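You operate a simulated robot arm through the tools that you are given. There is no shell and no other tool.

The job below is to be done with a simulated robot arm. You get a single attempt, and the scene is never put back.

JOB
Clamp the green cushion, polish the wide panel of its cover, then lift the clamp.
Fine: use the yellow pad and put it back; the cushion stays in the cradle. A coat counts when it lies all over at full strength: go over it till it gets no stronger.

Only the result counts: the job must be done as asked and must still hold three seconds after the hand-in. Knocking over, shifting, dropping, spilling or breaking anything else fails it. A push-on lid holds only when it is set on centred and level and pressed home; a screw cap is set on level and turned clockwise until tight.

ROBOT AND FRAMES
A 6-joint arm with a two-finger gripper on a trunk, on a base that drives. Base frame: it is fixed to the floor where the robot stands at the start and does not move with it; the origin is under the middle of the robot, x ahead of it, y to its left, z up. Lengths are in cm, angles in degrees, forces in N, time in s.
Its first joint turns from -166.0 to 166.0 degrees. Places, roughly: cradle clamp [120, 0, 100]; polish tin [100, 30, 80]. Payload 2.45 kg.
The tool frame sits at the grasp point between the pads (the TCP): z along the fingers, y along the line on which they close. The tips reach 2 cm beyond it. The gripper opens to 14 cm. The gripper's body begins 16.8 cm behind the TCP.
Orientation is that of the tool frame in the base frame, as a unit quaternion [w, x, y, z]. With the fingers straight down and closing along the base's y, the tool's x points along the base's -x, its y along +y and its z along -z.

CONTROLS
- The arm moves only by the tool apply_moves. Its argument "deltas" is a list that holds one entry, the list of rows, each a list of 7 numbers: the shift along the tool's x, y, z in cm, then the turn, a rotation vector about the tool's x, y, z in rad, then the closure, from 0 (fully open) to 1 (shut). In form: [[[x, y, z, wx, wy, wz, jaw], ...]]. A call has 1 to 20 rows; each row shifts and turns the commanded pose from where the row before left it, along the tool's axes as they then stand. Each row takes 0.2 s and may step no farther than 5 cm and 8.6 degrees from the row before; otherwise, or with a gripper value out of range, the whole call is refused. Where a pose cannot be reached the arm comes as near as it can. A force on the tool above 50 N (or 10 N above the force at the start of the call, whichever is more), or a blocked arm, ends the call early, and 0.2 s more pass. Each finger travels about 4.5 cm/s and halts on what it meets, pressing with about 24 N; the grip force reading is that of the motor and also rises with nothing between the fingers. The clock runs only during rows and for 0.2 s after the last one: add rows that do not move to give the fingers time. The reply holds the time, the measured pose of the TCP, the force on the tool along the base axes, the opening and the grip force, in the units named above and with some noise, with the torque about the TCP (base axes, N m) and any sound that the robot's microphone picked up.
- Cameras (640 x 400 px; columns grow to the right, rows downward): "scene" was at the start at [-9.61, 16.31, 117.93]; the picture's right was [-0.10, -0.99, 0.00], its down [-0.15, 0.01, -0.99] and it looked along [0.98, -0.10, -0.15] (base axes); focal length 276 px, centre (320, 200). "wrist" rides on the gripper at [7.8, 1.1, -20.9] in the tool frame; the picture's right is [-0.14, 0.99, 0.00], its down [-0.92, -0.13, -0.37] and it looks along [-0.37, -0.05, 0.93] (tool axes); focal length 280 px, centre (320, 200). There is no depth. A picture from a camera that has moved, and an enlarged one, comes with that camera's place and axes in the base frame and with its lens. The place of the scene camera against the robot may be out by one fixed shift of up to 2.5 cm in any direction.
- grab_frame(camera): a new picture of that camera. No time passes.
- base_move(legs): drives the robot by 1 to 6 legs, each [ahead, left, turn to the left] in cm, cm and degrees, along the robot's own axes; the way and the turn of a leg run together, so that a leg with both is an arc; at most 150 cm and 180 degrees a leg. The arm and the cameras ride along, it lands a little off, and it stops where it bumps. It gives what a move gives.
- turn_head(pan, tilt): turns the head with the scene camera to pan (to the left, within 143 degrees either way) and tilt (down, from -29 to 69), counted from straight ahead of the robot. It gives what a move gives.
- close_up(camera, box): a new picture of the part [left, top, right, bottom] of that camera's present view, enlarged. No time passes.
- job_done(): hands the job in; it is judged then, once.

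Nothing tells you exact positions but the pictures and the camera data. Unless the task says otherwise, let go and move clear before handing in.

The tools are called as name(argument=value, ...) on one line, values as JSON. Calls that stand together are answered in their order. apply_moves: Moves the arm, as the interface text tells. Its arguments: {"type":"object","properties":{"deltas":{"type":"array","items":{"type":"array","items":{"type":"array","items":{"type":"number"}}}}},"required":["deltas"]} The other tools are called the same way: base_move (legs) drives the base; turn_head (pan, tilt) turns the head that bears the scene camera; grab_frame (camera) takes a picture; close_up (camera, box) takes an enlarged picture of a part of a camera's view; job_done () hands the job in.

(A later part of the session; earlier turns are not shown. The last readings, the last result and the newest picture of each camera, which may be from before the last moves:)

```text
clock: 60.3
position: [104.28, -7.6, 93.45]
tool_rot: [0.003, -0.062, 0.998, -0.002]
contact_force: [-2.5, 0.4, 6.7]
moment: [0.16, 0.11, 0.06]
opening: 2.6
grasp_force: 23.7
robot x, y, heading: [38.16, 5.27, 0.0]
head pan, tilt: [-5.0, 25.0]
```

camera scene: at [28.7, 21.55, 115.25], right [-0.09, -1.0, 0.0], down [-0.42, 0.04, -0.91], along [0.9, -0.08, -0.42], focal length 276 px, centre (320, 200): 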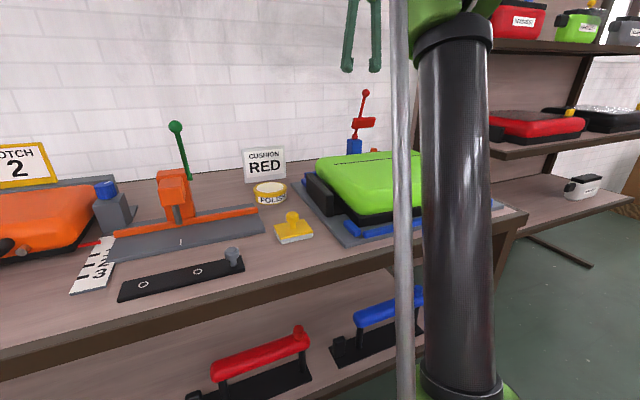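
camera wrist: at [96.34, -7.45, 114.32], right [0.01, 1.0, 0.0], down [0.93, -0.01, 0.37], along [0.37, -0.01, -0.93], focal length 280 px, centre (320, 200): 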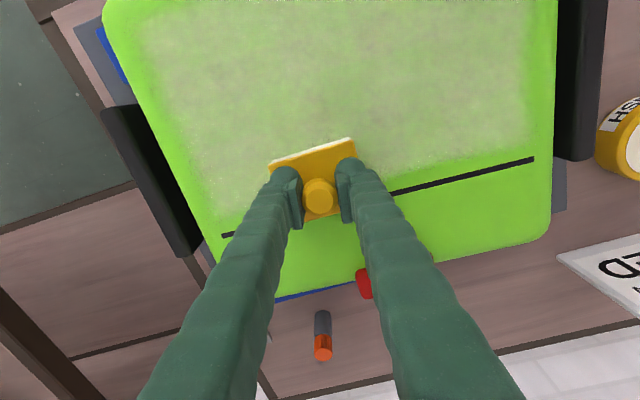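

apply_moves(deltas=[[[0.2, 1.7, 0.02, 0, 0, 0, 1], [0.2, 1.7, 0, 0, 0, 0, 1], [0.2, 1.7, 0, 0, 0, 0, 1], [0.2, 1.7, 0, 0, 0, 0, 1], [0.2, 1.7, -0.01, 0, 0, 0, 1]]])

apply_moves(deltas=[[[0.2, 1.7, -0.01, 0, 0, 0, 1], [0.2, 1.7, -0.01, 0, 0, 0, 1], [0.2, 1.7, -0.01, 0, 0, 0, 1], [0.2, 1.7, -0.01, 0, 0, 0, 1], [0.2, 1.7, -0.01, 0, 0, 0, 1], [0, 0, 0, 0, 0, 0, 1]]])

grab_frame(camera="wrist")

close_up(camera="scene", box=[300, 110, 460, 220])

```text
clock: 61.5
position: [102.19, 0.75, 93.31]
tool_rot: [0.002, -0.061, 0.998, -0.001]
contact_force: [1.3, -4.2, 11.7]
moment: [0.06, -0.01, 0.03]
opening: 2.6
grasp_force: 23.9
robot x, y, heading: [38.72, 5.11, -0.1]
head pan, tilt: [-5.0, 25.0]
```

```text
clock: 62.9
position: [100.14, 9.11, 93.42]
tool_rot: [0.002, -0.062, 0.998, -0.002]
contact_force: [2.7, -11.0, 33.7]
moment: [-0.12, 0.04, -0.03]
opening: 2.61
grasp_force: 23.9
robot x, y, heading: [38.81, 5.04, -0.1]
head pan, tilt: [-5.0, 25.0]
```

```text
taken
camera wrist: at [92.31, 9.22, 114.32], right [0.01, 1.0, 0.0], down [0.93, -0.01, 0.37], along [0.37, -0.01, -0.93], focal length 280 px, centre (320, 200)
```

wrist: 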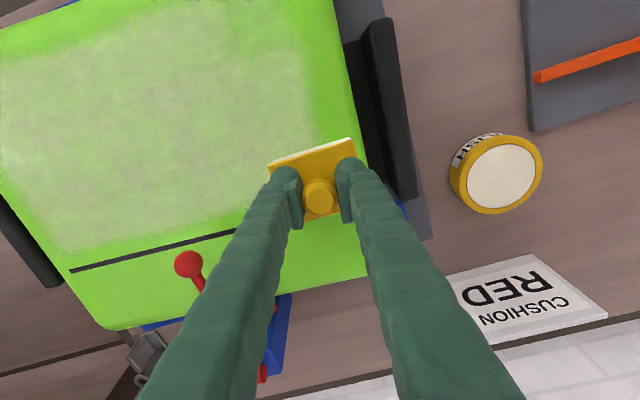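

```text
3.64 times, centred on (380, 165) of scene
camera zoom: at [28.69, 21.45, 115.25], right [-0.09, -1.0, 0.0], down [-0.42, 0.04, -0.91], along [0.9, -0.08, -0.42], focal length 1004 px, centre (102, 327)
```

zoom: 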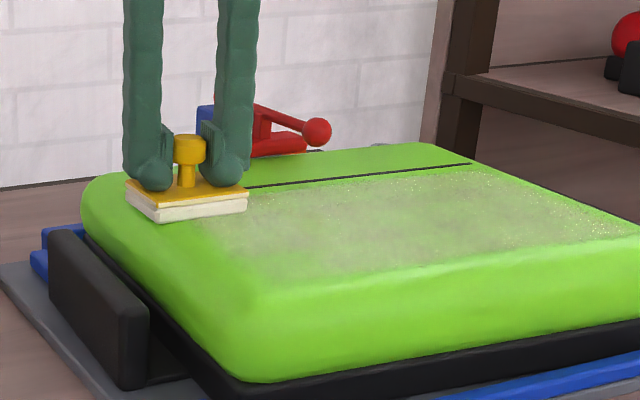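

The strip next to the seam is covered and there is no bleed past it. Next is the near-side strip, so I'll hop to n≈84.5 and re-contact.

apply_moves(deltas=[[[0, 0, -0.6, 0, 0, 0, 1], [3.7, -0.45, 0, 0, 0, 0, 1], [3.7, -0.45, 0, 0, 0, 0, 1], [3.7, -0.45, 0, 0, 0, 0, 1], [3.7, -0.45, 0, 0, 0, 0, 1], [0, 0, 0.5, 0, 0, 0, 1], [0, 0, 0, 0, 0, 0, 1]]])

apply_moves(deltas=[[[0, 0, 0.08, 0, 0, 0, 1], [0, 0, 0, 0, 0, 0, 1]]])

grab_frame(camera="wrist")

```text
clock: 64.5
position: [85.98, 5.35, 93.66]
tool_rot: [0.001, -0.062, 0.998, -0.001]
contact_force: [0.2, -0.2, 0.3]
moment: [-0.02, -0.01, -0.02]
opening: 2.6
grasp_force: 24.6
robot x, y, heading: [38.25, 5.03, 0.1]
head pan, tilt: [-5.0, 25.0]
```

```text
clock: 65.1
position: [85.75, 5.54, 93.53]
tool_rot: [0.001, -0.063, 0.998, -0.002]
contact_force: [0.3, -1.5, -0.9]
moment: [0.02, -0.01, 0.0]
opening: 2.59
grasp_force: 24.2
robot x, y, heading: [38.67, 5.45, 0.0]
head pan, tilt: [-5.0, 25.0]
```

```text
taken
camera wrist: at [77.93, 5.57, 114.41], right [0.01, 1.0, 0.0], down [0.93, -0.01, 0.37], along [0.37, -0.01, -0.93], focal length 280 px, centre (320, 200)
```

wrist: 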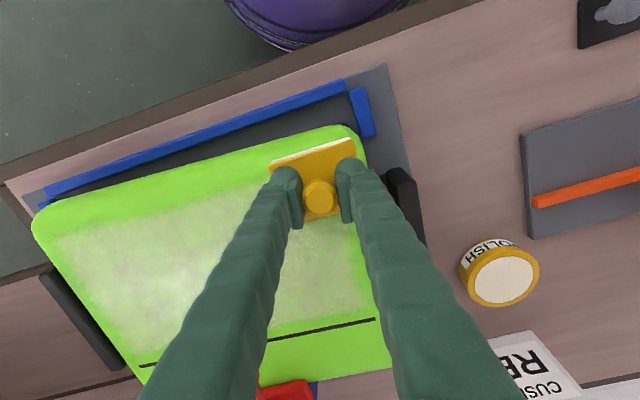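

apply_moves(deltas=[[[0, 0, 0.08, 0, 0, 0, 1], [0, 0, 0, 0, 0, 0, 1]]])

apply_moves(deltas=[[[0, 0, 0.05, 0, 0, 0, 1], [0, 0, 0, 0, 0, 0, 1]]])

```text
clock: 65.7
position: [85.75, 5.4, 93.48]
tool_rot: [0.002, -0.062, 0.998, -0.003]
contact_force: [3.1, -1.6, 13.9]
moment: [0.04, -0.01, -0.05]
opening: 2.58
grasp_force: 24.3
robot x, y, heading: [38.26, 5.05, 0.1]
head pan, tilt: [-5.0, 25.0]
```

```text
clock: 66.3
position: [85.82, 5.51, 93.55]
tool_rot: [0.002, -0.061, 0.998, -0.002]
contact_force: [0.9, -3.0, 31.6]
moment: [0.03, 0.06, -0.02]
opening: 2.61
grasp_force: 24.2
robot x, y, heading: [38.26, 5.26, -0.3]
head pan, tilt: [-5.0, 25.0]
```

apply_moves(deltas=[[[-0.2, -1.7, -0.03, 0, 0, 0, 1], [-0.2, -1.7, 0, 0, 0, 0, 1], [-0.2, -1.7, 0, 0, 0, 0, 1], [-0.2, -1.7, 0, 0, 0, 0, 1], [-0.2, -1.7, 0, 0, 0, 0, 1]]])

apply_moves(deltas=[[[-0.2, -1.7, 0, 0, 0, 0, 1], [-0.2, -1.7, 0, 0, 0, 0, 1], [-0.2, -1.7, 0, 0, 0, 0, 1], [-0.2, -1.7, 0, 0, 0, 0, 1], [-0.2, -1.7, 0, 0, 0, 0, 1]]])

apply_moves(deltas=[[[-0.2, -1.7, 0, 0, 0, 0, 1], [-0.2, -1.7, 0, 0, 0, 0, 1], [-0.2, -1.7, 0, 0, 0, 0, 1], [-0.2, -1.7, 0, 0, 0, 0, 1], [-0.2, -1.7, 0, 0, 0, 0, 1], [0, 0, 0, 0, 0, 0, 1]]])

grab_frame(camera="wrist")

close_up(camera="scene", box=[300, 110, 460, 220])

```text
clock: 67.5
position: [87.58, -2.76, 93.45]
tool_rot: [0.002, -0.062, 0.998, -0.002]
contact_force: [-2.2, 10.2, 23.7]
moment: [0.3, 0.09, -0.06]
opening: 2.59
grasp_force: 23.7
robot x, y, heading: [38.4, 5.13, -0.1]
head pan, tilt: [-5.0, 25.0]
```

```text
clock: 68.9
position: [89.77, -11.01, 93.52]
tool_rot: [0.001, -0.062, 0.998, -0.001]
contact_force: [-1.8, 3.0, 18.8]
moment: [0.12, 0.07, 0.01]
opening: 2.62
grasp_force: 24.3
robot x, y, heading: [38.18, 4.96, 0.1]
head pan, tilt: [-5.0, 25.0]
stopped in row 5: the force on the tool passed its limit at 52 N (the readings are from after the stop); the commanded pose is now the measured one
```

```text
clock: 70.3
position: [91.86, -19.36, 93.55]
tool_rot: [0.002, -0.062, 0.998, -0.002]
contact_force: [0.2, 7.2, 23.6]
moment: [0.25, 0.07, 0.0]
opening: 2.62
grasp_force: 24.1
robot x, y, heading: [38.41, 4.93, 0.1]
head pan, tilt: [-5.0, 25.0]
```

```text
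taken
camera wrist: at [83.99, -19.29, 114.32], right [0.01, 1.0, 0.0], down [0.93, -0.01, 0.37], along [0.37, -0.01, -0.93], focal length 280 px, centre (320, 200)
```

wrist: 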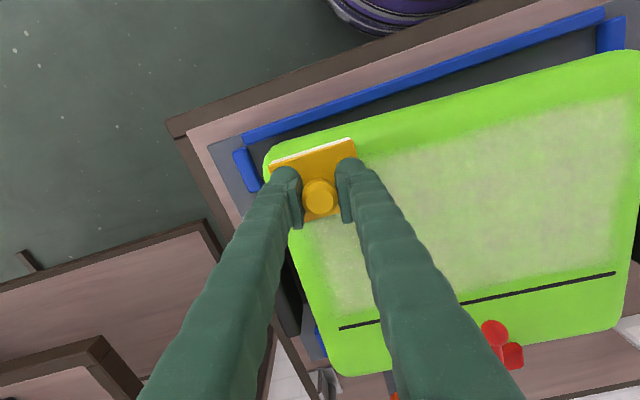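

```text
3.64 times, centred on (380, 165) of scene
camera zoom: at [28.7, 21.54, 115.24], right [-0.09, -1.0, 0.0], down [-0.42, 0.04, -0.91], along [0.9, -0.08, -0.42], focal length 1004 px, centre (102, 327)
```

zoom: 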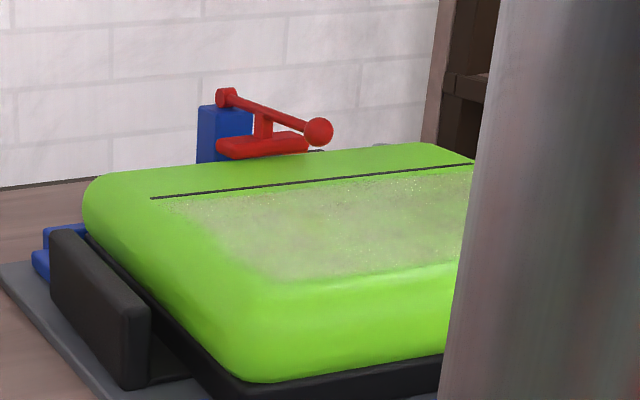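

The coat's outline now follows a clear panel rectangle (n≈83–102, seam end to seam end), and this stroke added nothing outside it. Now a second full pass to build strength, starting back along n≈86.

apply_moves(deltas=[[[-1.5, 0.18, -0.02, 0, 0, 0, 1], [0.2, 1.7, 0, 0, 0, 0, 1], [0.2, 1.7, 0, 0, 0, 0, 1], [0.2, 1.7, 0, 0, 0, 0, 1], [0.2, 1.7, 0, 0, 0, 0, 1], [0.2, 1.7, 0, 0, 0, 0, 1]]])

apply_moves(deltas=[[[0.2, 1.7, -0.02, 0, 0, 0, 1], [0.2, 1.7, 0, 0, 0, 0, 1], [0.2, 1.7, 0, 0, 0, 0, 1], [0.2, 1.7, 0, 0, 0, 0, 1], [0.2, 1.7, 0, 0, 0, 0, 1]]])

apply_moves(deltas=[[[0.2, 1.7, 0, 0, 0, 0, 1], [0.2, 1.7, 0, 0, 0, 0, 1], [0.2, 1.7, 0, 0, 0, 0, 1], [0.2, 1.7, 0, 0, 0, 0, 1], [0.2, 1.7, 0, 0, 0, 0, 1], [0, 0, 0, 0, 0, 0, 1]]])

grab_frame(camera="wrist")

close_up(camera="scene", box=[300, 110, 460, 220])

```text
clock: 71.2
position: [92.4, -16.02, 93.51]
tool_rot: [0.002, -0.062, 0.998, -0.002]
contact_force: [-3.8, 1.3, 14.3]
moment: [0.34, 0.17, 0.08]
opening: 2.61
grasp_force: 23.6
robot x, y, heading: [38.48, 4.57, 0.1]
head pan, tilt: [-5.0, 25.0]
stopped in row 4: the force on the tool passed its limit at 54 N (the readings are from after the stop); the commanded pose is now the measured one
```

```text
clock: 72.3
position: [90.5, -7.67, 93.41]
tool_rot: [0.003, -0.061, 0.998, -0.002]
contact_force: [2.5, -12.6, 31.6]
moment: [0.01, 0.02, 0.0]
opening: 2.62
grasp_force: 23.6
robot x, y, heading: [38.58, 5.08, -0.1]
head pan, tilt: [-5.0, 25.0]
```

```text
clock: 73.3
position: [89.09, -1.67, 93.47]
tool_rot: [0.002, -0.063, 0.998, -0.002]
contact_force: [-3.9, 0.5, 16.8]
moment: [0.43, 0.2, 0.11]
opening: 2.6
grasp_force: 23.7
robot x, y, heading: [38.69, 5.11, 0.2]
head pan, tilt: [-5.0, 25.0]
stopped in row 4: the force on the tool passed its limit at 52 N (the readings are from after the stop); the commanded pose is now the measured one
```

```text
taken
camera wrist: at [81.2, -1.58, 114.31], right [0.01, 1.0, 0.0], down [0.93, -0.01, 0.37], along [0.37, -0.01, -0.93], focal length 280 px, centre (320, 200)
```

wrist: 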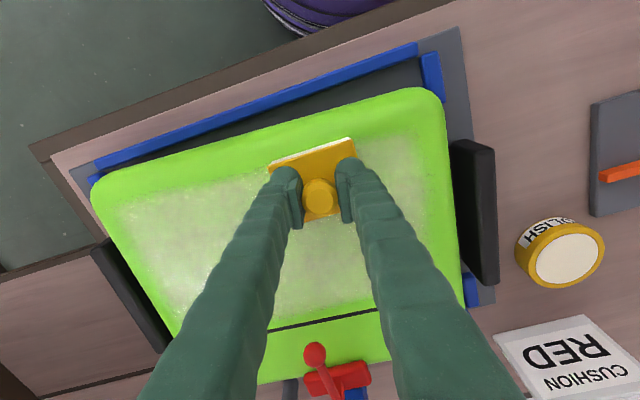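

```text
3.64 times, centred on (380, 165) of scene
camera zoom: at [28.72, 21.47, 115.25], right [-0.09, -1.0, 0.0], down [-0.42, 0.04, -0.91], along [0.9, -0.08, -0.42], focal length 1004 px, centre (102, 327)
```

zoom: 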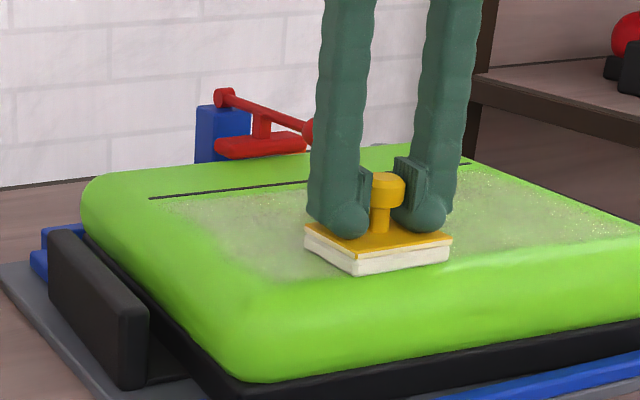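

apply_moves(deltas=[[[0.1, 0.8, -0.08, 0, 0, 0, 1], [0.2, 1.7, 0, 0, 0, 0, 1], [0.2, 1.7, 0, 0, 0, 0, 1], [0.2, 1.7, -0.01, 0, 0, 0, 1], [0.2, 1.7, -0.01, 0, 0, 0, 1], [0, 0, 0, 0, 0, 0, 1]]])

close_up(camera="scene", box=[300, 110, 460, 220])

grab_frame(camera="wrist")

```text
clock: 74.3
position: [87.83, 3.33, 93.52]
tool_rot: [0.002, -0.061, 0.998, -0.002]
contact_force: [-4.4, -0.4, 14.2]
moment: [0.39, 0.19, 0.1]
opening: 2.58
grasp_force: 24.1
robot x, y, heading: [38.41, 4.98, -0.2]
head pan, tilt: [-5.0, 25.0]
stopped in row 4: the force on the tool passed its limit at 51 N (the readings are from after the stop); the commanded pose is now the measured one
```

```text
3.64 times, centred on (380, 165) of scene
camera zoom: at [28.74, 21.45, 115.25], right [-0.09, -1.0, 0.0], down [-0.42, 0.04, -0.91], along [0.9, -0.08, -0.42], focal length 1004 px, centre (102, 327)
```

zoom: 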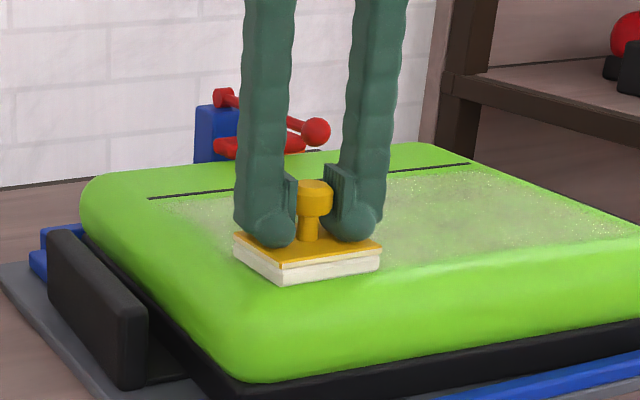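

```text
taken
camera wrist: at [79.99, 3.47, 114.31], right [0.02, 1.0, -0.01], down [0.93, -0.01, 0.37], along [0.37, -0.01, -0.93], focal length 280 px, centre (320, 200)
```

wrist: 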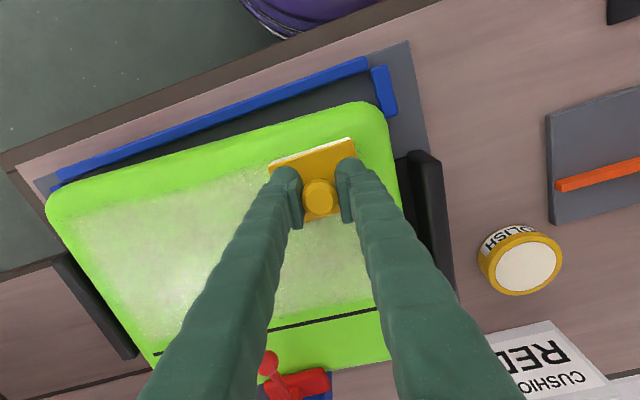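

Force trips come from tiny height errors, and they also leave a small tilt. I'll lift, remove the tilt, and re-contact at the left end more gently.

apply_moves(deltas=[[[0, 0, -0.3, -0.0043, 0.0037, 0, 1], [0.34, 2.8, 0, 0, 0, 0, 1], [0, 0, 0.25, 0, 0, 0, 1], [0, 0, 0, 0, 0, 0, 1]]])

apply_moves(deltas=[[[0, 0, 0.04, 0, 0, 0, 1], [0, 0, 0, 0, 0, 0, 1]]])

```text
clock: 75.3
position: [87.2, 6.08, 93.51]
tool_rot: [0.0, -0.06, 0.998, 0.0]
contact_force: [0.2, -0.5, 3.3]
moment: [0.05, -0.1, -0.04]
opening: 2.59
grasp_force: 24.6
robot x, y, heading: [38.57, 5.18, -0.1]
head pan, tilt: [-5.0, 25.0]
```

```text
clock: 75.9
position: [87.31, 5.98, 93.5]
tool_rot: [0.0, -0.061, 0.998, -0.001]
contact_force: [1.1, 3.0, 12.2]
moment: [0.15, -0.2, -0.03]
opening: 2.59
grasp_force: 24.0
robot x, y, heading: [38.36, 5.32, -0.2]
head pan, tilt: [-5.0, 25.0]
```

apply_moves(deltas=[[[-1.75, 0.2, 0, 0, 0, 0, 1], [-1.75, 0.2, 0, 0, 0, 0, 1], [-0.2, -1.7, 0, 0, 0, 0, 1], [-0.2, -1.7, 0, 0, 0, 0, 1], [-0.2, -1.7, 0, 0, 0, 0, 1], [-0.2, -1.7, 0, 0, 0, 0, 1], [-0.2, -1.7, 0, 0, 0, 0, 1]]])

apply_moves(deltas=[[[-0.2, -1.7, 0, 0, 0, 0, 1], [-0.2, -1.7, 0, 0, 0, 0, 1], [-0.2, -1.7, 0, 0, 0, 0, 1], [-0.2, -1.7, 0, 0, 0, 0, 1], [-0.2, -1.7, 0, 0, 0, 0, 1]]])

apply_moves(deltas=[[[-0.2, -1.7, 0, 0, 0, 0, 1], [-0.2, -1.7, 0, 0, 0, 0, 1], [-0.2, -1.7, 0, 0, 0, 0, 1], [-0.2, -1.7, 0, 0, 0, 0, 1], [-0.2, -1.7, 0, 0, 0, 0, 1], [0, 0, 0, 0, 0, 0, 1]]])

grab_frame(camera="wrist")

close_up(camera="scene", box=[300, 110, 460, 220])

```text
clock: 77.5
position: [92.63, -1.42, 93.51]
tool_rot: [0.0, -0.061, 0.998, -0.001]
contact_force: [0.3, 5.6, 9.7]
moment: [0.13, 0.0, -0.07]
opening: 2.62
grasp_force: 24.2
robot x, y, heading: [38.49, 4.9, -0.1]
head pan, tilt: [-5.0, 25.0]
```

```text
clock: 78.5
position: [94.07, -7.2, 93.42]
tool_rot: [0.0, -0.061, 0.998, 0.0]
contact_force: [-1.0, -0.5, 18.5]
moment: [-0.03, -0.03, -0.03]
opening: 2.59
grasp_force: 24.0
robot x, y, heading: [38.35, 5.12, 0.1]
head pan, tilt: [-5.0, 25.0]
stopped in row 4: the force on the tool passed its limit at 51 N (the readings are from after the stop); the commanded pose is now the measured one
```

```text
clock: 79.9
position: [96.21, -15.41, 93.3]
tool_rot: [0.0, -0.062, 0.998, -0.002]
contact_force: [-2.2, 12.3, 30.4]
moment: [0.29, 0.04, 0.03]
opening: 2.59
grasp_force: 24.7
robot x, y, heading: [38.37, 5.42, 0.2]
head pan, tilt: [-5.0, 25.0]
```

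```text
taken
camera wrist: at [88.34, -15.44, 114.34], right [0.01, 1.0, 0.0], down [0.93, -0.01, 0.37], along [0.37, -0.01, -0.93], focal length 280 px, centre (320, 200)
```

wrist: 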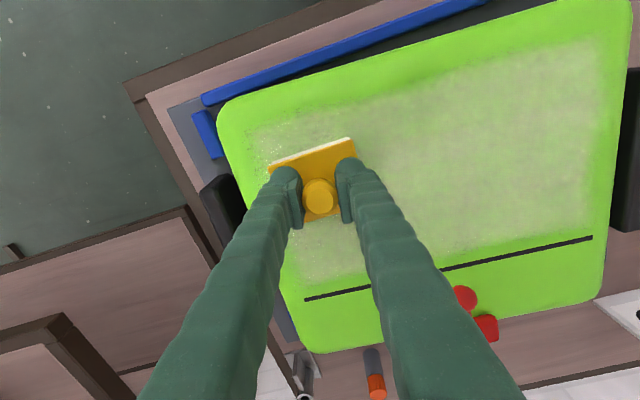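

```text
3.64 times, centred on (380, 165) of scene
camera zoom: at [28.7, 21.54, 115.23], right [-0.09, -1.0, 0.0], down [-0.42, 0.04, -0.91], along [0.9, -0.08, -0.42], focal length 1004 px, centre (102, 327)
```

zoom: 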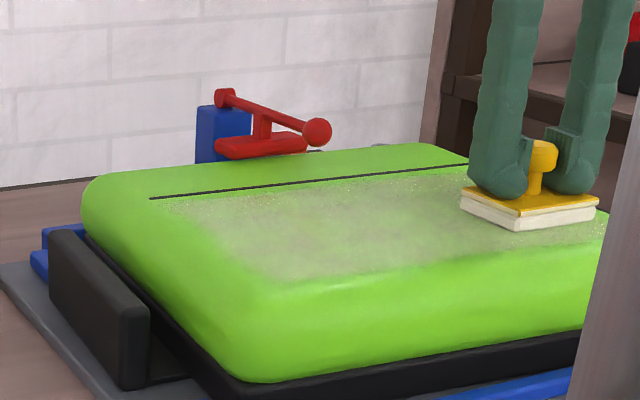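

apply_moves(deltas=[[[-0.15, -1.2, -0.06, 0, 0, 0, 1], [-0.15, -1.2, 0, 0, 0, 0, 1], [-1.75, 0.2, 0, 0, 0, 0, 1], [-1.75, 0.2, 0, 0, 0, 0, 1], [0, 0, 0, 0, 0, 0, 1]]])

apply_moves(deltas=[[[0.2, 1.7, 0, 0, 0, 0, 1], [0.2, 1.7, 0, 0, 0, 0, 1], [0.2, 1.7, 0, 0, 0, 0, 1], [0.2, 1.7, 0, 0, 0, 0, 1], [0.2, 1.7, 0, 0, 0, 0, 1]]])

```text
clock: 81.1
position: [100.28, -17.21, 93.48]
tool_rot: [-0.001, -0.06, 0.998, -0.001]
contact_force: [-4.6, -4.6, 12.8]
moment: [-0.06, 0.03, -0.01]
opening: 2.58
grasp_force: 23.6
robot x, y, heading: [38.26, 4.99, -0.3]
head pan, tilt: [-5.0, 25.0]
```

```text
clock: 82.3
position: [98.23, -8.66, 93.43]
tool_rot: [-0.001, -0.062, 0.998, 0.0]
contact_force: [-0.2, -0.6, 0.0]
moment: [-0.02, -0.03, -0.04]
opening: 2.59
grasp_force: 24.2
robot x, y, heading: [38.47, 5.4, 0.1]
head pan, tilt: [-5.0, 25.0]
```

apply_moves(deltas=[[[-0.2, -1.7, 0.08, 0, 0, 0, 1], [-0.2, -1.7, 0, 0, 0, 0, 1], [0, 0, 0, 0, 0, 0, 1]]])

apply_moves(deltas=[[[0.2, 1.7, 0, 0, 0, 0, 1], [0.2, 1.7, 0, 0, 0, 0, 1], [0.2, 1.7, 0, 0, 0, 0, 1], [0.2, 1.7, 0, 0, 0, 0, 1], [0, 0, 0, 0, 0, 0, 1]]])

```text
clock: 83.1
position: [99.04, -11.95, 93.37]
tool_rot: [0.001, -0.062, 0.998, -0.001]
contact_force: [-0.2, 12.9, 30.6]
moment: [0.28, 0.04, -0.03]
opening: 2.58
grasp_force: 23.7
robot x, y, heading: [38.61, 5.28, -0.2]
head pan, tilt: [-5.0, 25.0]
```

```text
clock: 83.6
position: [98.21, -9.5, 93.44]
tool_rot: [0.0, -0.06, 0.998, -0.001]
contact_force: [-5.2, 2.6, 17.3]
moment: [0.22, 0.16, -0.01]
opening: 2.58
grasp_force: 24.2
robot x, y, heading: [38.21, 5.08, -0.1]
head pan, tilt: [-5.0, 25.0]
stopped in row 2: the force on the tool passed its limit at 52 N (the readings are from after the stop); the commanded pose is now the measured one
```

apply_moves(deltas=[[[0.15, 1.3, -0.05, 0, 0, 0, 1], [0.15, 1.3, 0, 0, 0, 0, 1], [0.15, 1.3, 0, 0, 0, 0, 1], [0.15, 1.3, 0, 0, 0, 0, 1], [0.15, 1.3, 0, 0, 0, 0, 1], [0.15, 1.3, 0, 0, 0, 0, 1]]])

apply_moves(deltas=[[[0.15, 1.3, 0, 0, 0, 0, 1], [0.15, 1.3, 0, 0, 0, 0, 1], [0.15, 1.3, 0, 0, 0, 0, 1], [0.15, 1.3, 0, 0, 0, 0, 1], [0.15, 1.3, 0, 0, 0, 0, 1], [0.15, 1.3, 0, 0, 0, 0, 1]]])

```text
clock: 85.0
position: [96.45, -1.7, 93.42]
tool_rot: [0.001, -0.06, 0.998, -0.002]
contact_force: [-0.4, -0.5, 1.5]
moment: [0.09, 0.02, 0.0]
opening: 2.55
grasp_force: 24.6
robot x, y, heading: [38.07, 4.93, -0.1]
head pan, tilt: [-5.0, 25.0]
```

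```text
clock: 86.4
position: [94.7, 5.55, 93.39]
tool_rot: [0.001, -0.06, 0.998, -0.002]
contact_force: [3.1, -13.6, 34.6]
moment: [-0.1, -0.05, 0.04]
opening: 2.59
grasp_force: 23.8
robot x, y, heading: [38.51, 5.16, 0.0]
head pan, tilt: [-5.0, 25.0]
```

apply_moves(deltas=[[[0.2, 1.9, -0.04, 0, 0, 0, 1], [-1.75, 0.2, 0, 0, 0, 0, 1], [-1.75, 0.2, 0, 0, 0, 0, 1], [-0.17, -1.4, 0, 0, 0, 0, 1], [-0.17, -1.4, 0, 0, 0, 0, 1], [-0.17, -1.4, 0, 0, 0, 0, 1], [-0.17, -1.4, 0, 0, 0, 0, 1], [0, 0, 0, 0, 0, 0, 1]]])

grab_frame(camera="wrist")

close_up(camera="scene", box=[300, 110, 460, 220])

```text
clock: 88.2
position: [99.13, 3.03, 93.5]
tool_rot: [0.0, -0.06, 0.998, -0.002]
contact_force: [0.8, 3.2, 9.1]
moment: [0.2, -0.05, -0.07]
opening: 2.57
grasp_force: 23.6
robot x, y, heading: [38.54, 4.87, -0.1]
head pan, tilt: [-5.0, 25.0]
```

```text
taken
camera wrist: at [91.27, 3.12, 114.35], right [0.02, 1.0, 0.0], down [0.93, -0.02, 0.37], along [0.37, -0.01, -0.93], focal length 280 px, centre (320, 200)
```

wrist: 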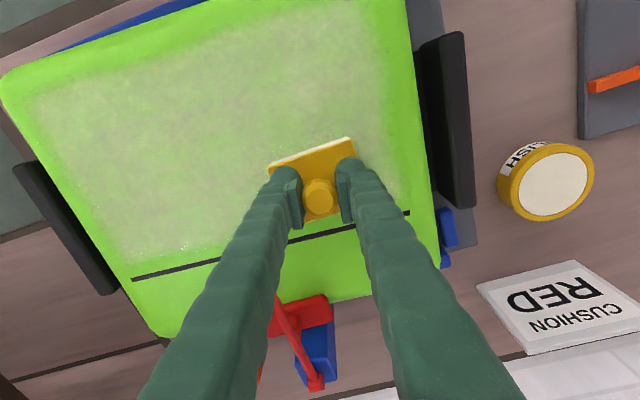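

```text
3.64 times, centred on (380, 165) of scene
camera zoom: at [28.8, 21.45, 115.25], right [-0.09, -1.0, 0.0], down [-0.42, 0.04, -0.91], along [0.9, -0.08, -0.42], focal length 1004 px, centre (102, 327)
```

zoom: 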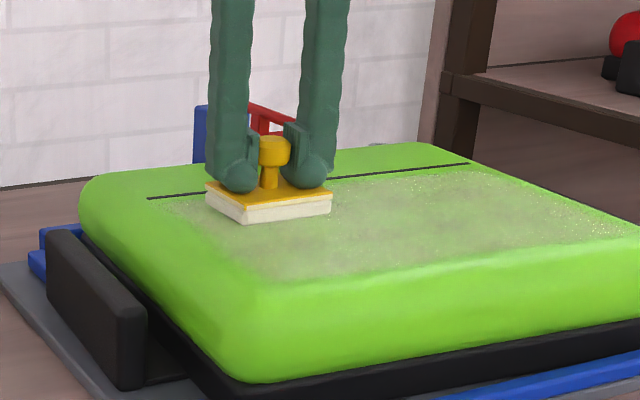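

apply_moves(deltas=[[[-0.19, -1.6, 0.03, 0, 0, 0, 1], [-0.19, -1.6, 0, 0, 0, 0, 1], [-0.19, -1.6, 0, 0, 0, 0, 1], [-0.19, -1.6, 0, 0, 0, 0, 1], [-0.19, -1.6, 0, 0, 0, 0, 1], [-0.19, -1.6, 0, 0, 0, 0, 1]]])

apply_moves(deltas=[[[-0.19, -1.6, 0, 0, 0, 0, 1], [-0.19, -1.6, 0, 0, 0, 0, 1], [-0.19, -1.6, 0, 0, 0, 0, 1], [-0.19, -1.6, 0, 0, 0, 0, 1], [-0.19, -1.6, 0, 0, 0, 0, 1], [-0.19, -1.6, 0, 0, 0, 0, 1]]])

```text
clock: 89.6
position: [101.25, -6.34, 93.41]
tool_rot: [0.0, -0.06, 0.998, -0.001]
contact_force: [0.7, -0.1, -0.4]
moment: [0.02, -0.04, 0.02]
opening: 2.6
grasp_force: 24.3
robot x, y, heading: [38.21, 4.96, -0.1]
head pan, tilt: [-5.0, 25.0]
```

```text
clock: 91.0
position: [103.55, -16.02, 93.61]
tool_rot: [0.0, -0.06, 0.998, -0.002]
contact_force: [0.1, 0.5, -0.1]
moment: [-0.02, 0.02, -0.05]
opening: 2.59
grasp_force: 24.2
robot x, y, heading: [38.3, 5.26, 0.1]
head pan, tilt: [-5.0, 25.0]
```

Contact was lost on that run because the height tolerance is tight. I'll press down to about 30 N and work in shorter segments.

apply_moves(deltas=[[[0.1, 0.8, 0.1, 0, 0, 0, 1], [0, 0, 0, 0, 0, 0, 1]]])

apply_moves(deltas=[[[0, 0, 0.06, 0, 0, 0, 1], [0, 0, 0, 0, 0, 0, 1]]])

```text
clock: 91.6
position: [103.28, -15.24, 93.41]
tool_rot: [0.0, -0.059, 0.998, -0.002]
contact_force: [9.4, -13.9, 39.4]
moment: [-0.2, -0.08, -0.05]
opening: 2.55
grasp_force: 23.9
robot x, y, heading: [38.49, 5.11, -0.4]
head pan, tilt: [-5.0, 25.0]
```

```text
clock: 92.1
position: [103.24, -15.21, 93.46]
tool_rot: [0.001, -0.059, 0.998, -0.002]
contact_force: [-5.3, -1.0, 17.3]
moment: [0.2, 0.14, -0.07]
opening: 2.59
grasp_force: 23.9
robot x, y, heading: [38.37, 4.68, -0.1]
head pan, tilt: [-5.0, 25.0]
stopped in row 2: the force on the tool passed its limit at 54 N (the readings are from after the stop); the commanded pose is now the measured one
```

apply_moves(deltas=[[[0.19, 1.6, 0, 0, 0, 0, 1], [0.19, 1.6, 0, 0, 0, 0, 1], [0.19, 1.6, 0, 0, 0, 0, 1], [0.19, 1.6, 0, 0, 0, 0, 1]]])

apply_moves(deltas=[[[0.19, 1.6, 0, 0, 0, 0, 1], [0.19, 1.6, 0, 0, 0, 0, 1], [0.19, 1.6, 0, 0, 0, 0, 1], [0.19, 1.6, 0, 0, 0, 0, 1]]])

apply_moves(deltas=[[[0.19, 1.6, 0, 0, 0, 0, 1], [0.19, 1.6, 0, 0, 0, 0, 1], [0.19, 1.6, 0, 0, 0, 0, 1], [0.19, 1.6, 0, 0, 0, 0, 1]]])

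```text
clock: 93.1
position: [101.65, -8.8, 93.45]
tool_rot: [0.0, -0.059, 0.998, -0.002]
contact_force: [2.4, -10.1, 27.7]
moment: [-0.01, 0.0, -0.05]
opening: 2.58
grasp_force: 24.0
robot x, y, heading: [38.29, 4.48, -0.2]
head pan, tilt: [-5.0, 25.0]
```

```text
clock: 94.1
position: [100.28, -3.4, 93.49]
tool_rot: [0.0, -0.06, 0.998, -0.002]
contact_force: [-5.7, 0.2, 17.8]
moment: [0.36, 0.15, 0.05]
opening: 2.6
grasp_force: 24.1
robot x, y, heading: [38.54, 5.02, -0.3]
head pan, tilt: [-5.0, 25.0]
stopped in row 4: the force on the tool passed its limit at 53 N (the readings are from after the stop); the commanded pose is now the measured one
```

```text
clock: 95.1
position: [98.83, 2.91, 93.42]
tool_rot: [0.0, -0.059, 0.998, -0.001]
contact_force: [4.5, -15.7, 42.4]
moment: [-0.07, 0.01, -0.05]
opening: 2.58
grasp_force: 23.8
robot x, y, heading: [38.38, 4.87, -0.4]
head pan, tilt: [-5.0, 25.0]
```

apply_moves(deltas=[[[0.18, 1.5, -0.05, 0, 0, 0, 1], [0.18, 1.5, 0, 0, 0, 0, 1], [0.18, 1.5, 0, 0, 0, 0, 1], [0.18, 1.5, -0.01, 0, 0, 0, 1], [-1.3, 0.15, 0, 0, 0, 0, 1], [-1.3, 0.15, 0, 0, 0, 0, 1]]])

apply_moves(deltas=[[[-0.19, -1.6, 0, 0, 0, 0, 1], [-0.19, -1.6, 0, 0, 0, 0, 1], [-0.19, -1.6, 0, 0, 0, 0, 1], [-0.19, -1.6, 0, 0, 0, 0, 1]]])

grab_frame(camera="wrist")

```text
clock: 95.7
position: [98.02, 5.84, 93.46]
tool_rot: [0.0, -0.059, 0.998, -0.003]
contact_force: [-5.0, -2.2, 20.5]
moment: [0.44, 0.2, 0.06]
opening: 2.6
grasp_force: 24.0
robot x, y, heading: [38.7, 5.01, -0.2]
head pan, tilt: [-5.0, 25.0]
stopped in row 3: the force on the tool passed its limit at 57 N (the readings are from after the stop); the commanded pose is now the measured one
```

```text
clock: 96.7
position: [99.66, -0.37, 93.47]
tool_rot: [0.0, -0.059, 0.998, -0.004]
contact_force: [-3.4, 16.1, 36.0]
moment: [0.61, 0.15, -0.08]
opening: 2.56
grasp_force: 23.5
robot x, y, heading: [38.35, 4.82, -0.3]
head pan, tilt: [-5.0, 25.0]
```

```text
taken
camera wrist: at [91.86, -0.22, 114.32], right [0.02, 1.0, -0.01], down [0.93, -0.02, 0.37], along [0.37, -0.01, -0.93], focal length 280 px, centre (320, 200)
```

wrist: 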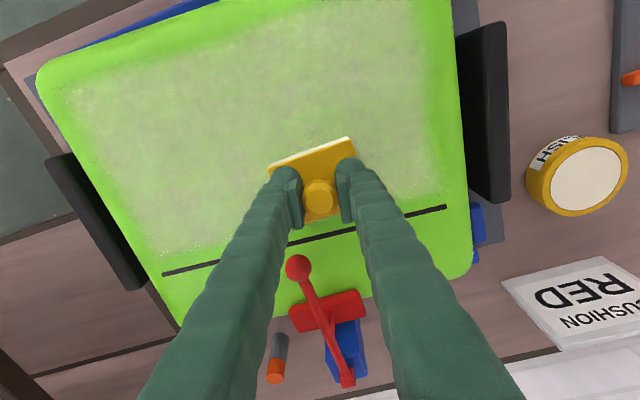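

I'll lift the pad to inspect the coat and the felt's colour, and remove the small tilt.

apply_moves(deltas=[[[0, 0, -1, -0.0079, -0.001, 0, 1], [0, 0, -4, 0, 0, 0, 1], [3, 4, 0, 0, 0, 0, 1], [3, 4, 0, 0, 0, 0, 1], [0, 5, 0, 0, 0, 0, 1], [0, 4, 0, 0, 0, 0, 1], [0, 4, 0, 0, 0, 0, 1]]])

close_up(camera="scene", box=[260, 100, 460, 240])

close_up(camera="scene", box=[320, 140, 440, 200])

grab_frame(camera="wrist")

```text
clock: 98.3
position: [91.35, 19.63, 98.56]
tool_rot: [0.0, -0.058, 0.998, 0.001]
contact_force: [0.6, -0.4, -0.7]
moment: [-0.02, 0.03, 0.02]
opening: 2.58
grasp_force: 23.8
robot x, y, heading: [38.72, 5.07, -0.4]
head pan, tilt: [-5.0, 25.0]
```

```text
2.86 times, centred on (360, 170) of scene
camera zoom: at [28.86, 21.41, 115.25], right [-0.09, -1.0, 0.0], down [-0.42, 0.04, -0.91], along [0.9, -0.08, -0.42], focal length 789 px, centre (206, 286)
```

zoom: 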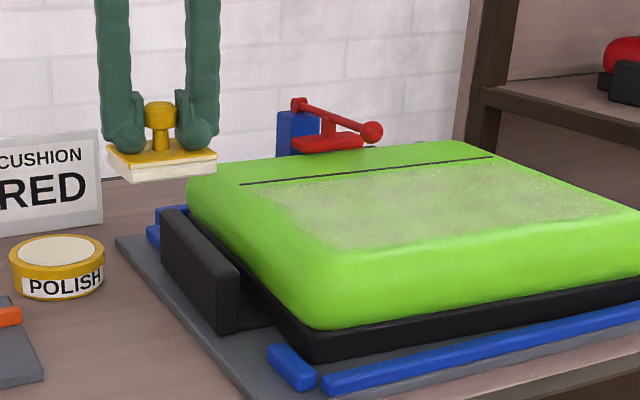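

```text
5.33 times, centred on (380, 170) of scene
camera zoom: at [28.86, 21.41, 115.25], right [-0.09, -1.0, 0.0], down [-0.42, 0.04, -0.91], along [0.9, -0.08, -0.42], focal length 1472 px, centre (0, 360)
```

zoom: 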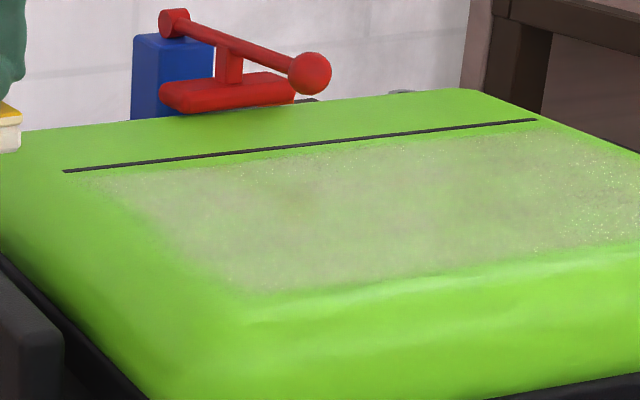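

```text
taken
camera wrist: at [83.43, 19.6, 119.43], right [0.02, 1.0, 0.0], down [0.93, -0.02, 0.37], along [0.37, -0.01, -0.93], focal length 280 px, centre (320, 200)
```

wrist: 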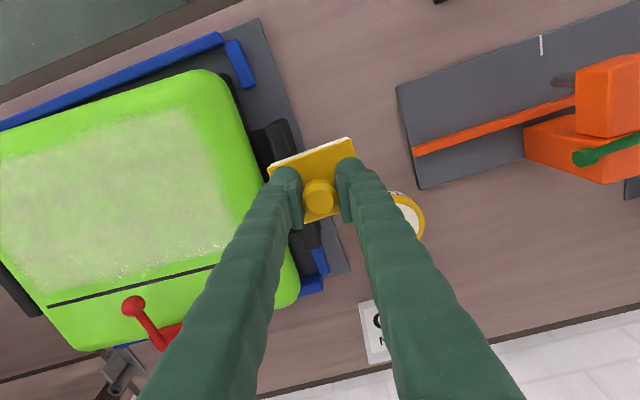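

close_up(camera="wrist", box=[0, 80, 280, 320])

close_up(camera="scene", box=[270, 130, 340, 180])

```text
1.67 times, centred on (140, 200) of wrist
camera zoom: at [83.43, 19.6, 119.43], right [0.02, 1.0, 0.0], down [0.93, -0.02, 0.37], along [0.37, -0.01, -0.93], focal length 467 px, centre (620, 200)
```

zoom: 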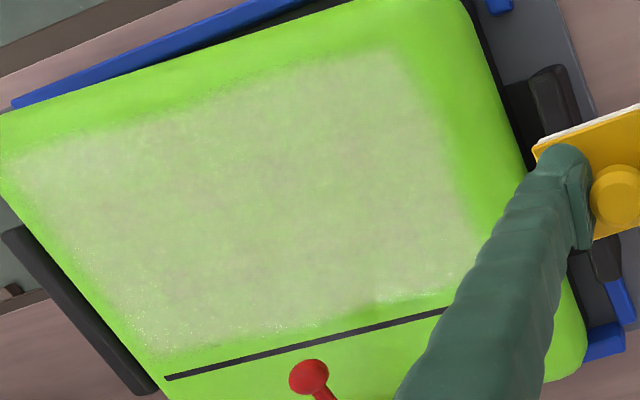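

```text
8.00 times, centred on (305, 155) of scene
camera zoom: at [28.86, 21.41, 115.25], right [-0.09, -1.0, 0.0], down [-0.42, 0.04, -0.91], along [0.9, -0.08, -0.42], focal length 2209 px, centre (440, 560)
```

zoom: 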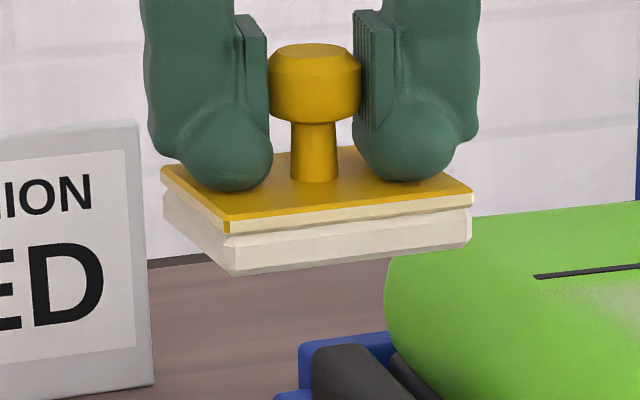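

Sparkle marks the strongest areas, so the middle still needs more. I'll reload the pad on the tin before the next pass.

apply_moves(deltas=[[[-2.94, 2.18, 0, 0, 0, 0, 1], [-2.94, 2.18, 0, 0, 0, 0, 1], [-2.94, 2.17, 0, 0, 0, 0, 1], [-2.93, 2.17, 0, 0, 0, 0, 1], [0, 0, 4, 0, 0, 0, 1], [0, 0, 4, 0, 0, 0, 1], [0, 0, 2, 0, 0, 0, 1], [0, 0, 0, 0, 0, 0, 1]]])

grab_frame(camera="wrist")

close_up(camera="scene", box=[220, 120, 340, 240])

```text
clock: 100.1
position: [101.83, 29.72, 88.25]
tool_rot: [0.0, -0.06, 0.998, 0.001]
contact_force: [0.1, -0.1, -1.3]
moment: [-0.02, -0.06, 0.01]
opening: 2.58
grasp_force: 23.8
robot x, y, heading: [38.58, 4.64, -0.2]
head pan, tilt: [-5.0, 25.0]
```

```text
taken
camera wrist: at [94.02, 29.75, 109.25], right [0.02, 1.0, 0.0], down [0.93, -0.02, 0.37], along [0.37, -0.01, -0.93], focal length 280 px, centre (320, 200)
```

wrist: 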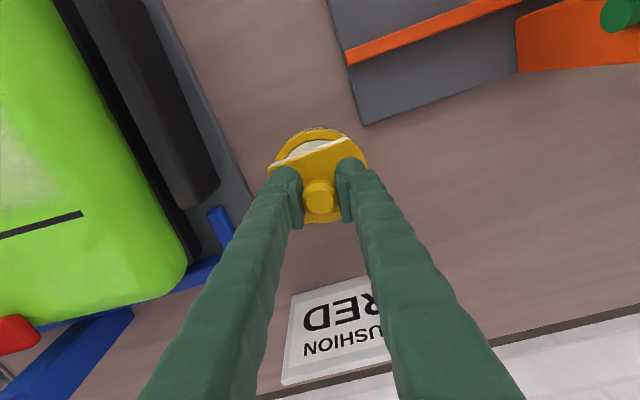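

```text
3.33 times, centred on (280, 180) of scene
camera zoom: at [28.86, 21.42, 115.25], right [-0.09, -1.0, 0.0], down [-0.42, 0.04, -0.91], along [0.9, -0.08, -0.42], focal length 920 px, centre (453, 267)
```

zoom: 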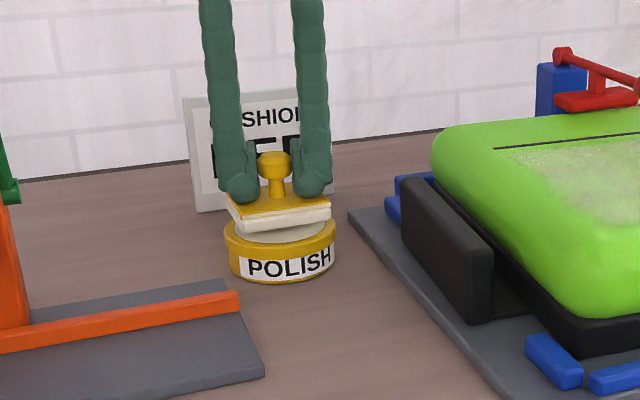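

apply_moves(deltas=[[[0, 0, 0.4, 0, 0, 0, 1], [0, 0, 0.2, 0, 0, 0, 1], [0, 0, 0, 0, 0, 0, 1]]])

apply_moves(deltas=[[[0, 0, 0.1, 0, 0, 0, 1], [0, 0, 0, 0, 0, 0, 1]]])

```text
clock: 100.9
position: [101.91, 29.67, 87.77]
tool_rot: [0.0, -0.059, 0.998, 0.001]
contact_force: [1.0, 0.2, -0.2]
moment: [-0.02, -0.02, -0.02]
opening: 2.58
grasp_force: 24.1
robot x, y, heading: [38.54, 5.05, -0.0]
head pan, tilt: [-5.0, 25.0]
```

```text
clock: 101.5
position: [101.93, 29.65, 87.86]
tool_rot: [0.0, -0.059, 0.998, 0.001]
contact_force: [0.3, -0.1, -0.2]
moment: [-0.03, -0.03, 0.01]
opening: 2.59
grasp_force: 24.2
robot x, y, heading: [38.5, 4.83, -0.1]
head pan, tilt: [-5.0, 25.0]
```

apply_moves(deltas=[[[0, 0, 0.12, 0, 0, 0, 1], [0, 0, 0, 0, 0, 0, 1]]])

apply_moves(deltas=[[[0, 0, 0.1, 0, 0, 0, 1], [0, 0, 0, 0, 0, 0, 1]]])

```text
clock: 102.1
position: [101.96, 29.71, 87.61]
tool_rot: [0.0, -0.059, 0.998, 0.002]
contact_force: [-0.4, 0.2, -1.1]
moment: [0.0, -0.02, -0.03]
opening: 2.57
grasp_force: 24.2
robot x, y, heading: [38.01, 4.9, -0.2]
head pan, tilt: [-5.0, 25.0]
```

```text
clock: 102.7
position: [101.92, 29.83, 87.47]
tool_rot: [0.001, -0.059, 0.998, 0.001]
contact_force: [0.5, -0.2, -0.5]
moment: [0.01, -0.02, 0.02]
opening: 2.59
grasp_force: 24.3
robot x, y, heading: [38.29, 4.64, -0.3]
head pan, tilt: [-5.0, 25.0]
```

apply_moves(deltas=[[[0, 0, 0.08, 0, 0, 0, 1], [0, 0, 0, 0, 0, 0, 1]]])

apply_moves(deltas=[[[0, 0, 0.06, 0, 0, 0, 1], [0, 0, 0, 0, 0, 0, 1], [0, 0, 0, 0, 0, 0, 1]]])

```text
clock: 103.3
position: [101.84, 29.77, 87.49]
tool_rot: [0.0, -0.059, 0.998, 0.001]
contact_force: [0.7, 0.1, -1.0]
moment: [0.0, 0.0, 0.0]
opening: 2.57
grasp_force: 23.8
robot x, y, heading: [38.25, 5.15, -0.2]
head pan, tilt: [-5.0, 25.0]
```

```text
clock: 104.1
position: [101.95, 29.73, 87.36]
tool_rot: [0.0, -0.059, 0.998, 0.001]
contact_force: [-0.1, 0.3, -0.6]
moment: [-0.01, 0.01, -0.02]
opening: 2.55
grasp_force: 24.4
robot x, y, heading: [38.26, 5.19, -0.2]
head pan, tilt: [-5.0, 25.0]
```

apply_moves(deltas=[[[0, 0, 0.08, 0, 0, 0, 1], [0, 0, 0, 0, 0, 0, 1]]])

close_up(camera="scene", box=[240, 150, 340, 220])

```text
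clock: 104.7
position: [101.94, 29.71, 87.48]
tool_rot: [0.001, -0.06, 0.998, 0.001]
contact_force: [1.1, 1.0, 9.7]
moment: [-0.01, -0.04, -0.09]
opening: 2.54
grasp_force: 24.1
robot x, y, heading: [38.39, 4.84, -0.3]
head pan, tilt: [-5.0, 25.0]
```

```text
5.71 times, centred on (290, 185) of scene
camera zoom: at [28.84, 21.41, 115.25], right [-0.09, -1.0, 0.0], down [-0.42, 0.04, -0.91], along [0.9, -0.08, -0.42], focal length 1578 px, centre (491, 286)
```

zoom: 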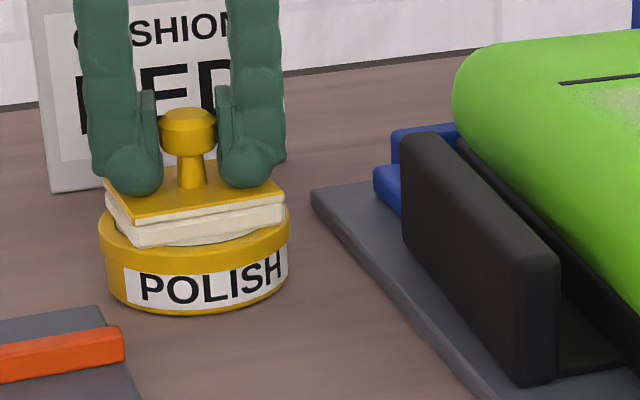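

apply_moves(deltas=[[[0, 0, 0.04, 0, 0, 0, 1], [0, 0, 0, 0, 0, 0, 1], [0, 0, 0, 0, 0, 0, 1]]])

apply_moves(deltas=[[[0, 0, -1, 0, 0, 0, 1], [0, 0, -3, 0, 0, 0, 1], [0, 0, -4, 0, 0, 0, 1], [0, 0, -3, 0, 0, 0, 1], [0, 0, 0, 0, 0, 0, 1]]])

close_up(camera="scene", box=[240, 110, 310, 160])

grab_frame(camera="wrist")

```text
clock: 105.5
position: [101.93, 29.68, 87.45]
tool_rot: [0.001, -0.059, 0.998, 0.001]
contact_force: [1.6, 3.1, 18.9]
moment: [0.05, -0.04, -0.1]
opening: 2.56
grasp_force: 23.9
robot x, y, heading: [38.33, 4.96, -0.3]
head pan, tilt: [-5.0, 25.0]
```

```text
clock: 106.7
position: [101.79, 29.54, 98.33]
tool_rot: [0.0, -0.059, 0.998, 0.001]
contact_force: [-0.2, 0.2, -0.3]
moment: [-0.01, 0.03, 0.0]
opening: 2.55
grasp_force: 23.3
robot x, y, heading: [38.47, 4.84, 0.1]
head pan, tilt: [-5.0, 25.0]
```

```text
8.00 times, centred on (275, 135) of scene
camera zoom: at [28.86, 21.41, 115.25], right [-0.09, -1.0, 0.0], down [-0.42, 0.04, -0.91], along [0.9, -0.08, -0.42], focal length 2209 px, centre (680, 720)
```

zoom: 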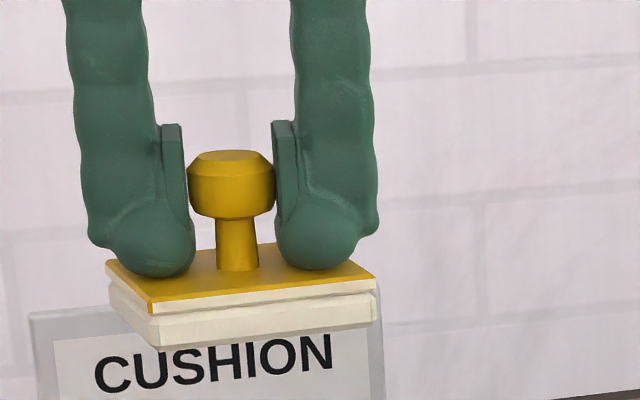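

```text
taken
camera wrist: at [94.12, 29.6, 119.14], right [0.02, 1.0, 0.0], down [0.93, -0.02, 0.37], along [0.37, -0.01, -0.93], focal length 280 px, centre (320, 200)
```

wrist: 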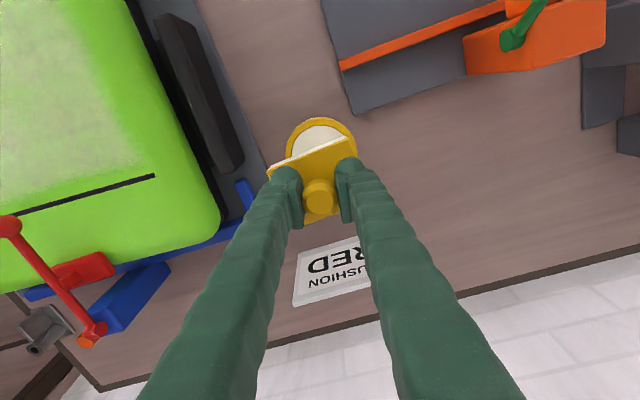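

The pad is reloaded. It has turned about 8° in the grip, so I'll re-square it, which brings the tool to yaw 0, and go back to the seam strip's left end.

apply_moves(deltas=[[[0, 0, 0, 0, 0, 0.117, 1], [0.4, -4, 0, 0, 0, 0, 1], [0.4, -4, 0, 0, 0, 0, 1], [0.35, -4, 0, 0, 0, 0, 1], [0.35, -4, 0, 0, 0, 0, 1], [0.35, -4.2, 0, 0, 0, 0, 1], [0, 0, 2, 0, 0, 0, 1], [0, 0, 2, 0, 0, 0, 1], [0, 0, 0, 0, 0, 0, 1]]])

close_up(camera="wrist", box=[160, 80, 480, 280])

```text
clock: 108.7
position: [100.05, 9.43, 94.35]
tool_rot: [0.0, -0.001, 1.0, 0.001]
contact_force: [-0.5, 0.2, -0.4]
moment: [0.01, 0.0, 0.01]
opening: 2.54
grasp_force: 24.3
robot x, y, heading: [38.28, 4.77, -0.1]
head pan, tilt: [-5.0, 25.0]
```

```text
2.00 times, centred on (320, 180) of wrist
camera zoom: at [92.38, 10.35, 115.33], right [0.14, 0.99, 0.0], down [0.92, -0.13, 0.37], along [0.37, -0.05, -0.93], focal length 561 px, centre (320, 240)
```

zoom: 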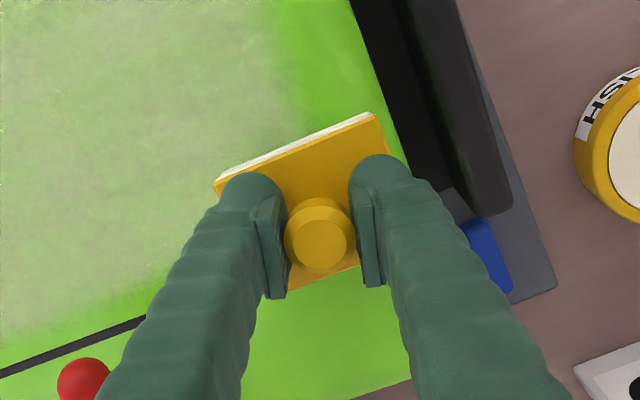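

apply_moves(deltas=[[[0, 0, 0.8, 0, 0, 0, 1], [0, 0, 0, 0, 0, 0, 1]]])

apply_moves(deltas=[[[0, 0, 0.12, 0, 0, 0, 1], [0, 0, 0, 0, 0, 0, 1]]])

```text
clock: 109.3
position: [100.23, 9.38, 93.67]
tool_rot: [0.0, -0.001, 1.0, 0.001]
contact_force: [0.2, -0.3, -0.7]
moment: [0.01, -0.06, 0.03]
opening: 2.56
grasp_force: 24.0
robot x, y, heading: [38.59, 4.93, -0.2]
head pan, tilt: [-5.0, 25.0]
```

```text
clock: 109.9
position: [100.08, 9.49, 93.41]
tool_rot: [0.001, 0.0, 1.0, 0.001]
contact_force: [6.4, 0.0, 25.4]
moment: [-0.03, -0.12, -0.08]
opening: 2.57
grasp_force: 24.0
robot x, y, heading: [38.19, 4.6, -0.2]
head pan, tilt: [-5.0, 25.0]
```

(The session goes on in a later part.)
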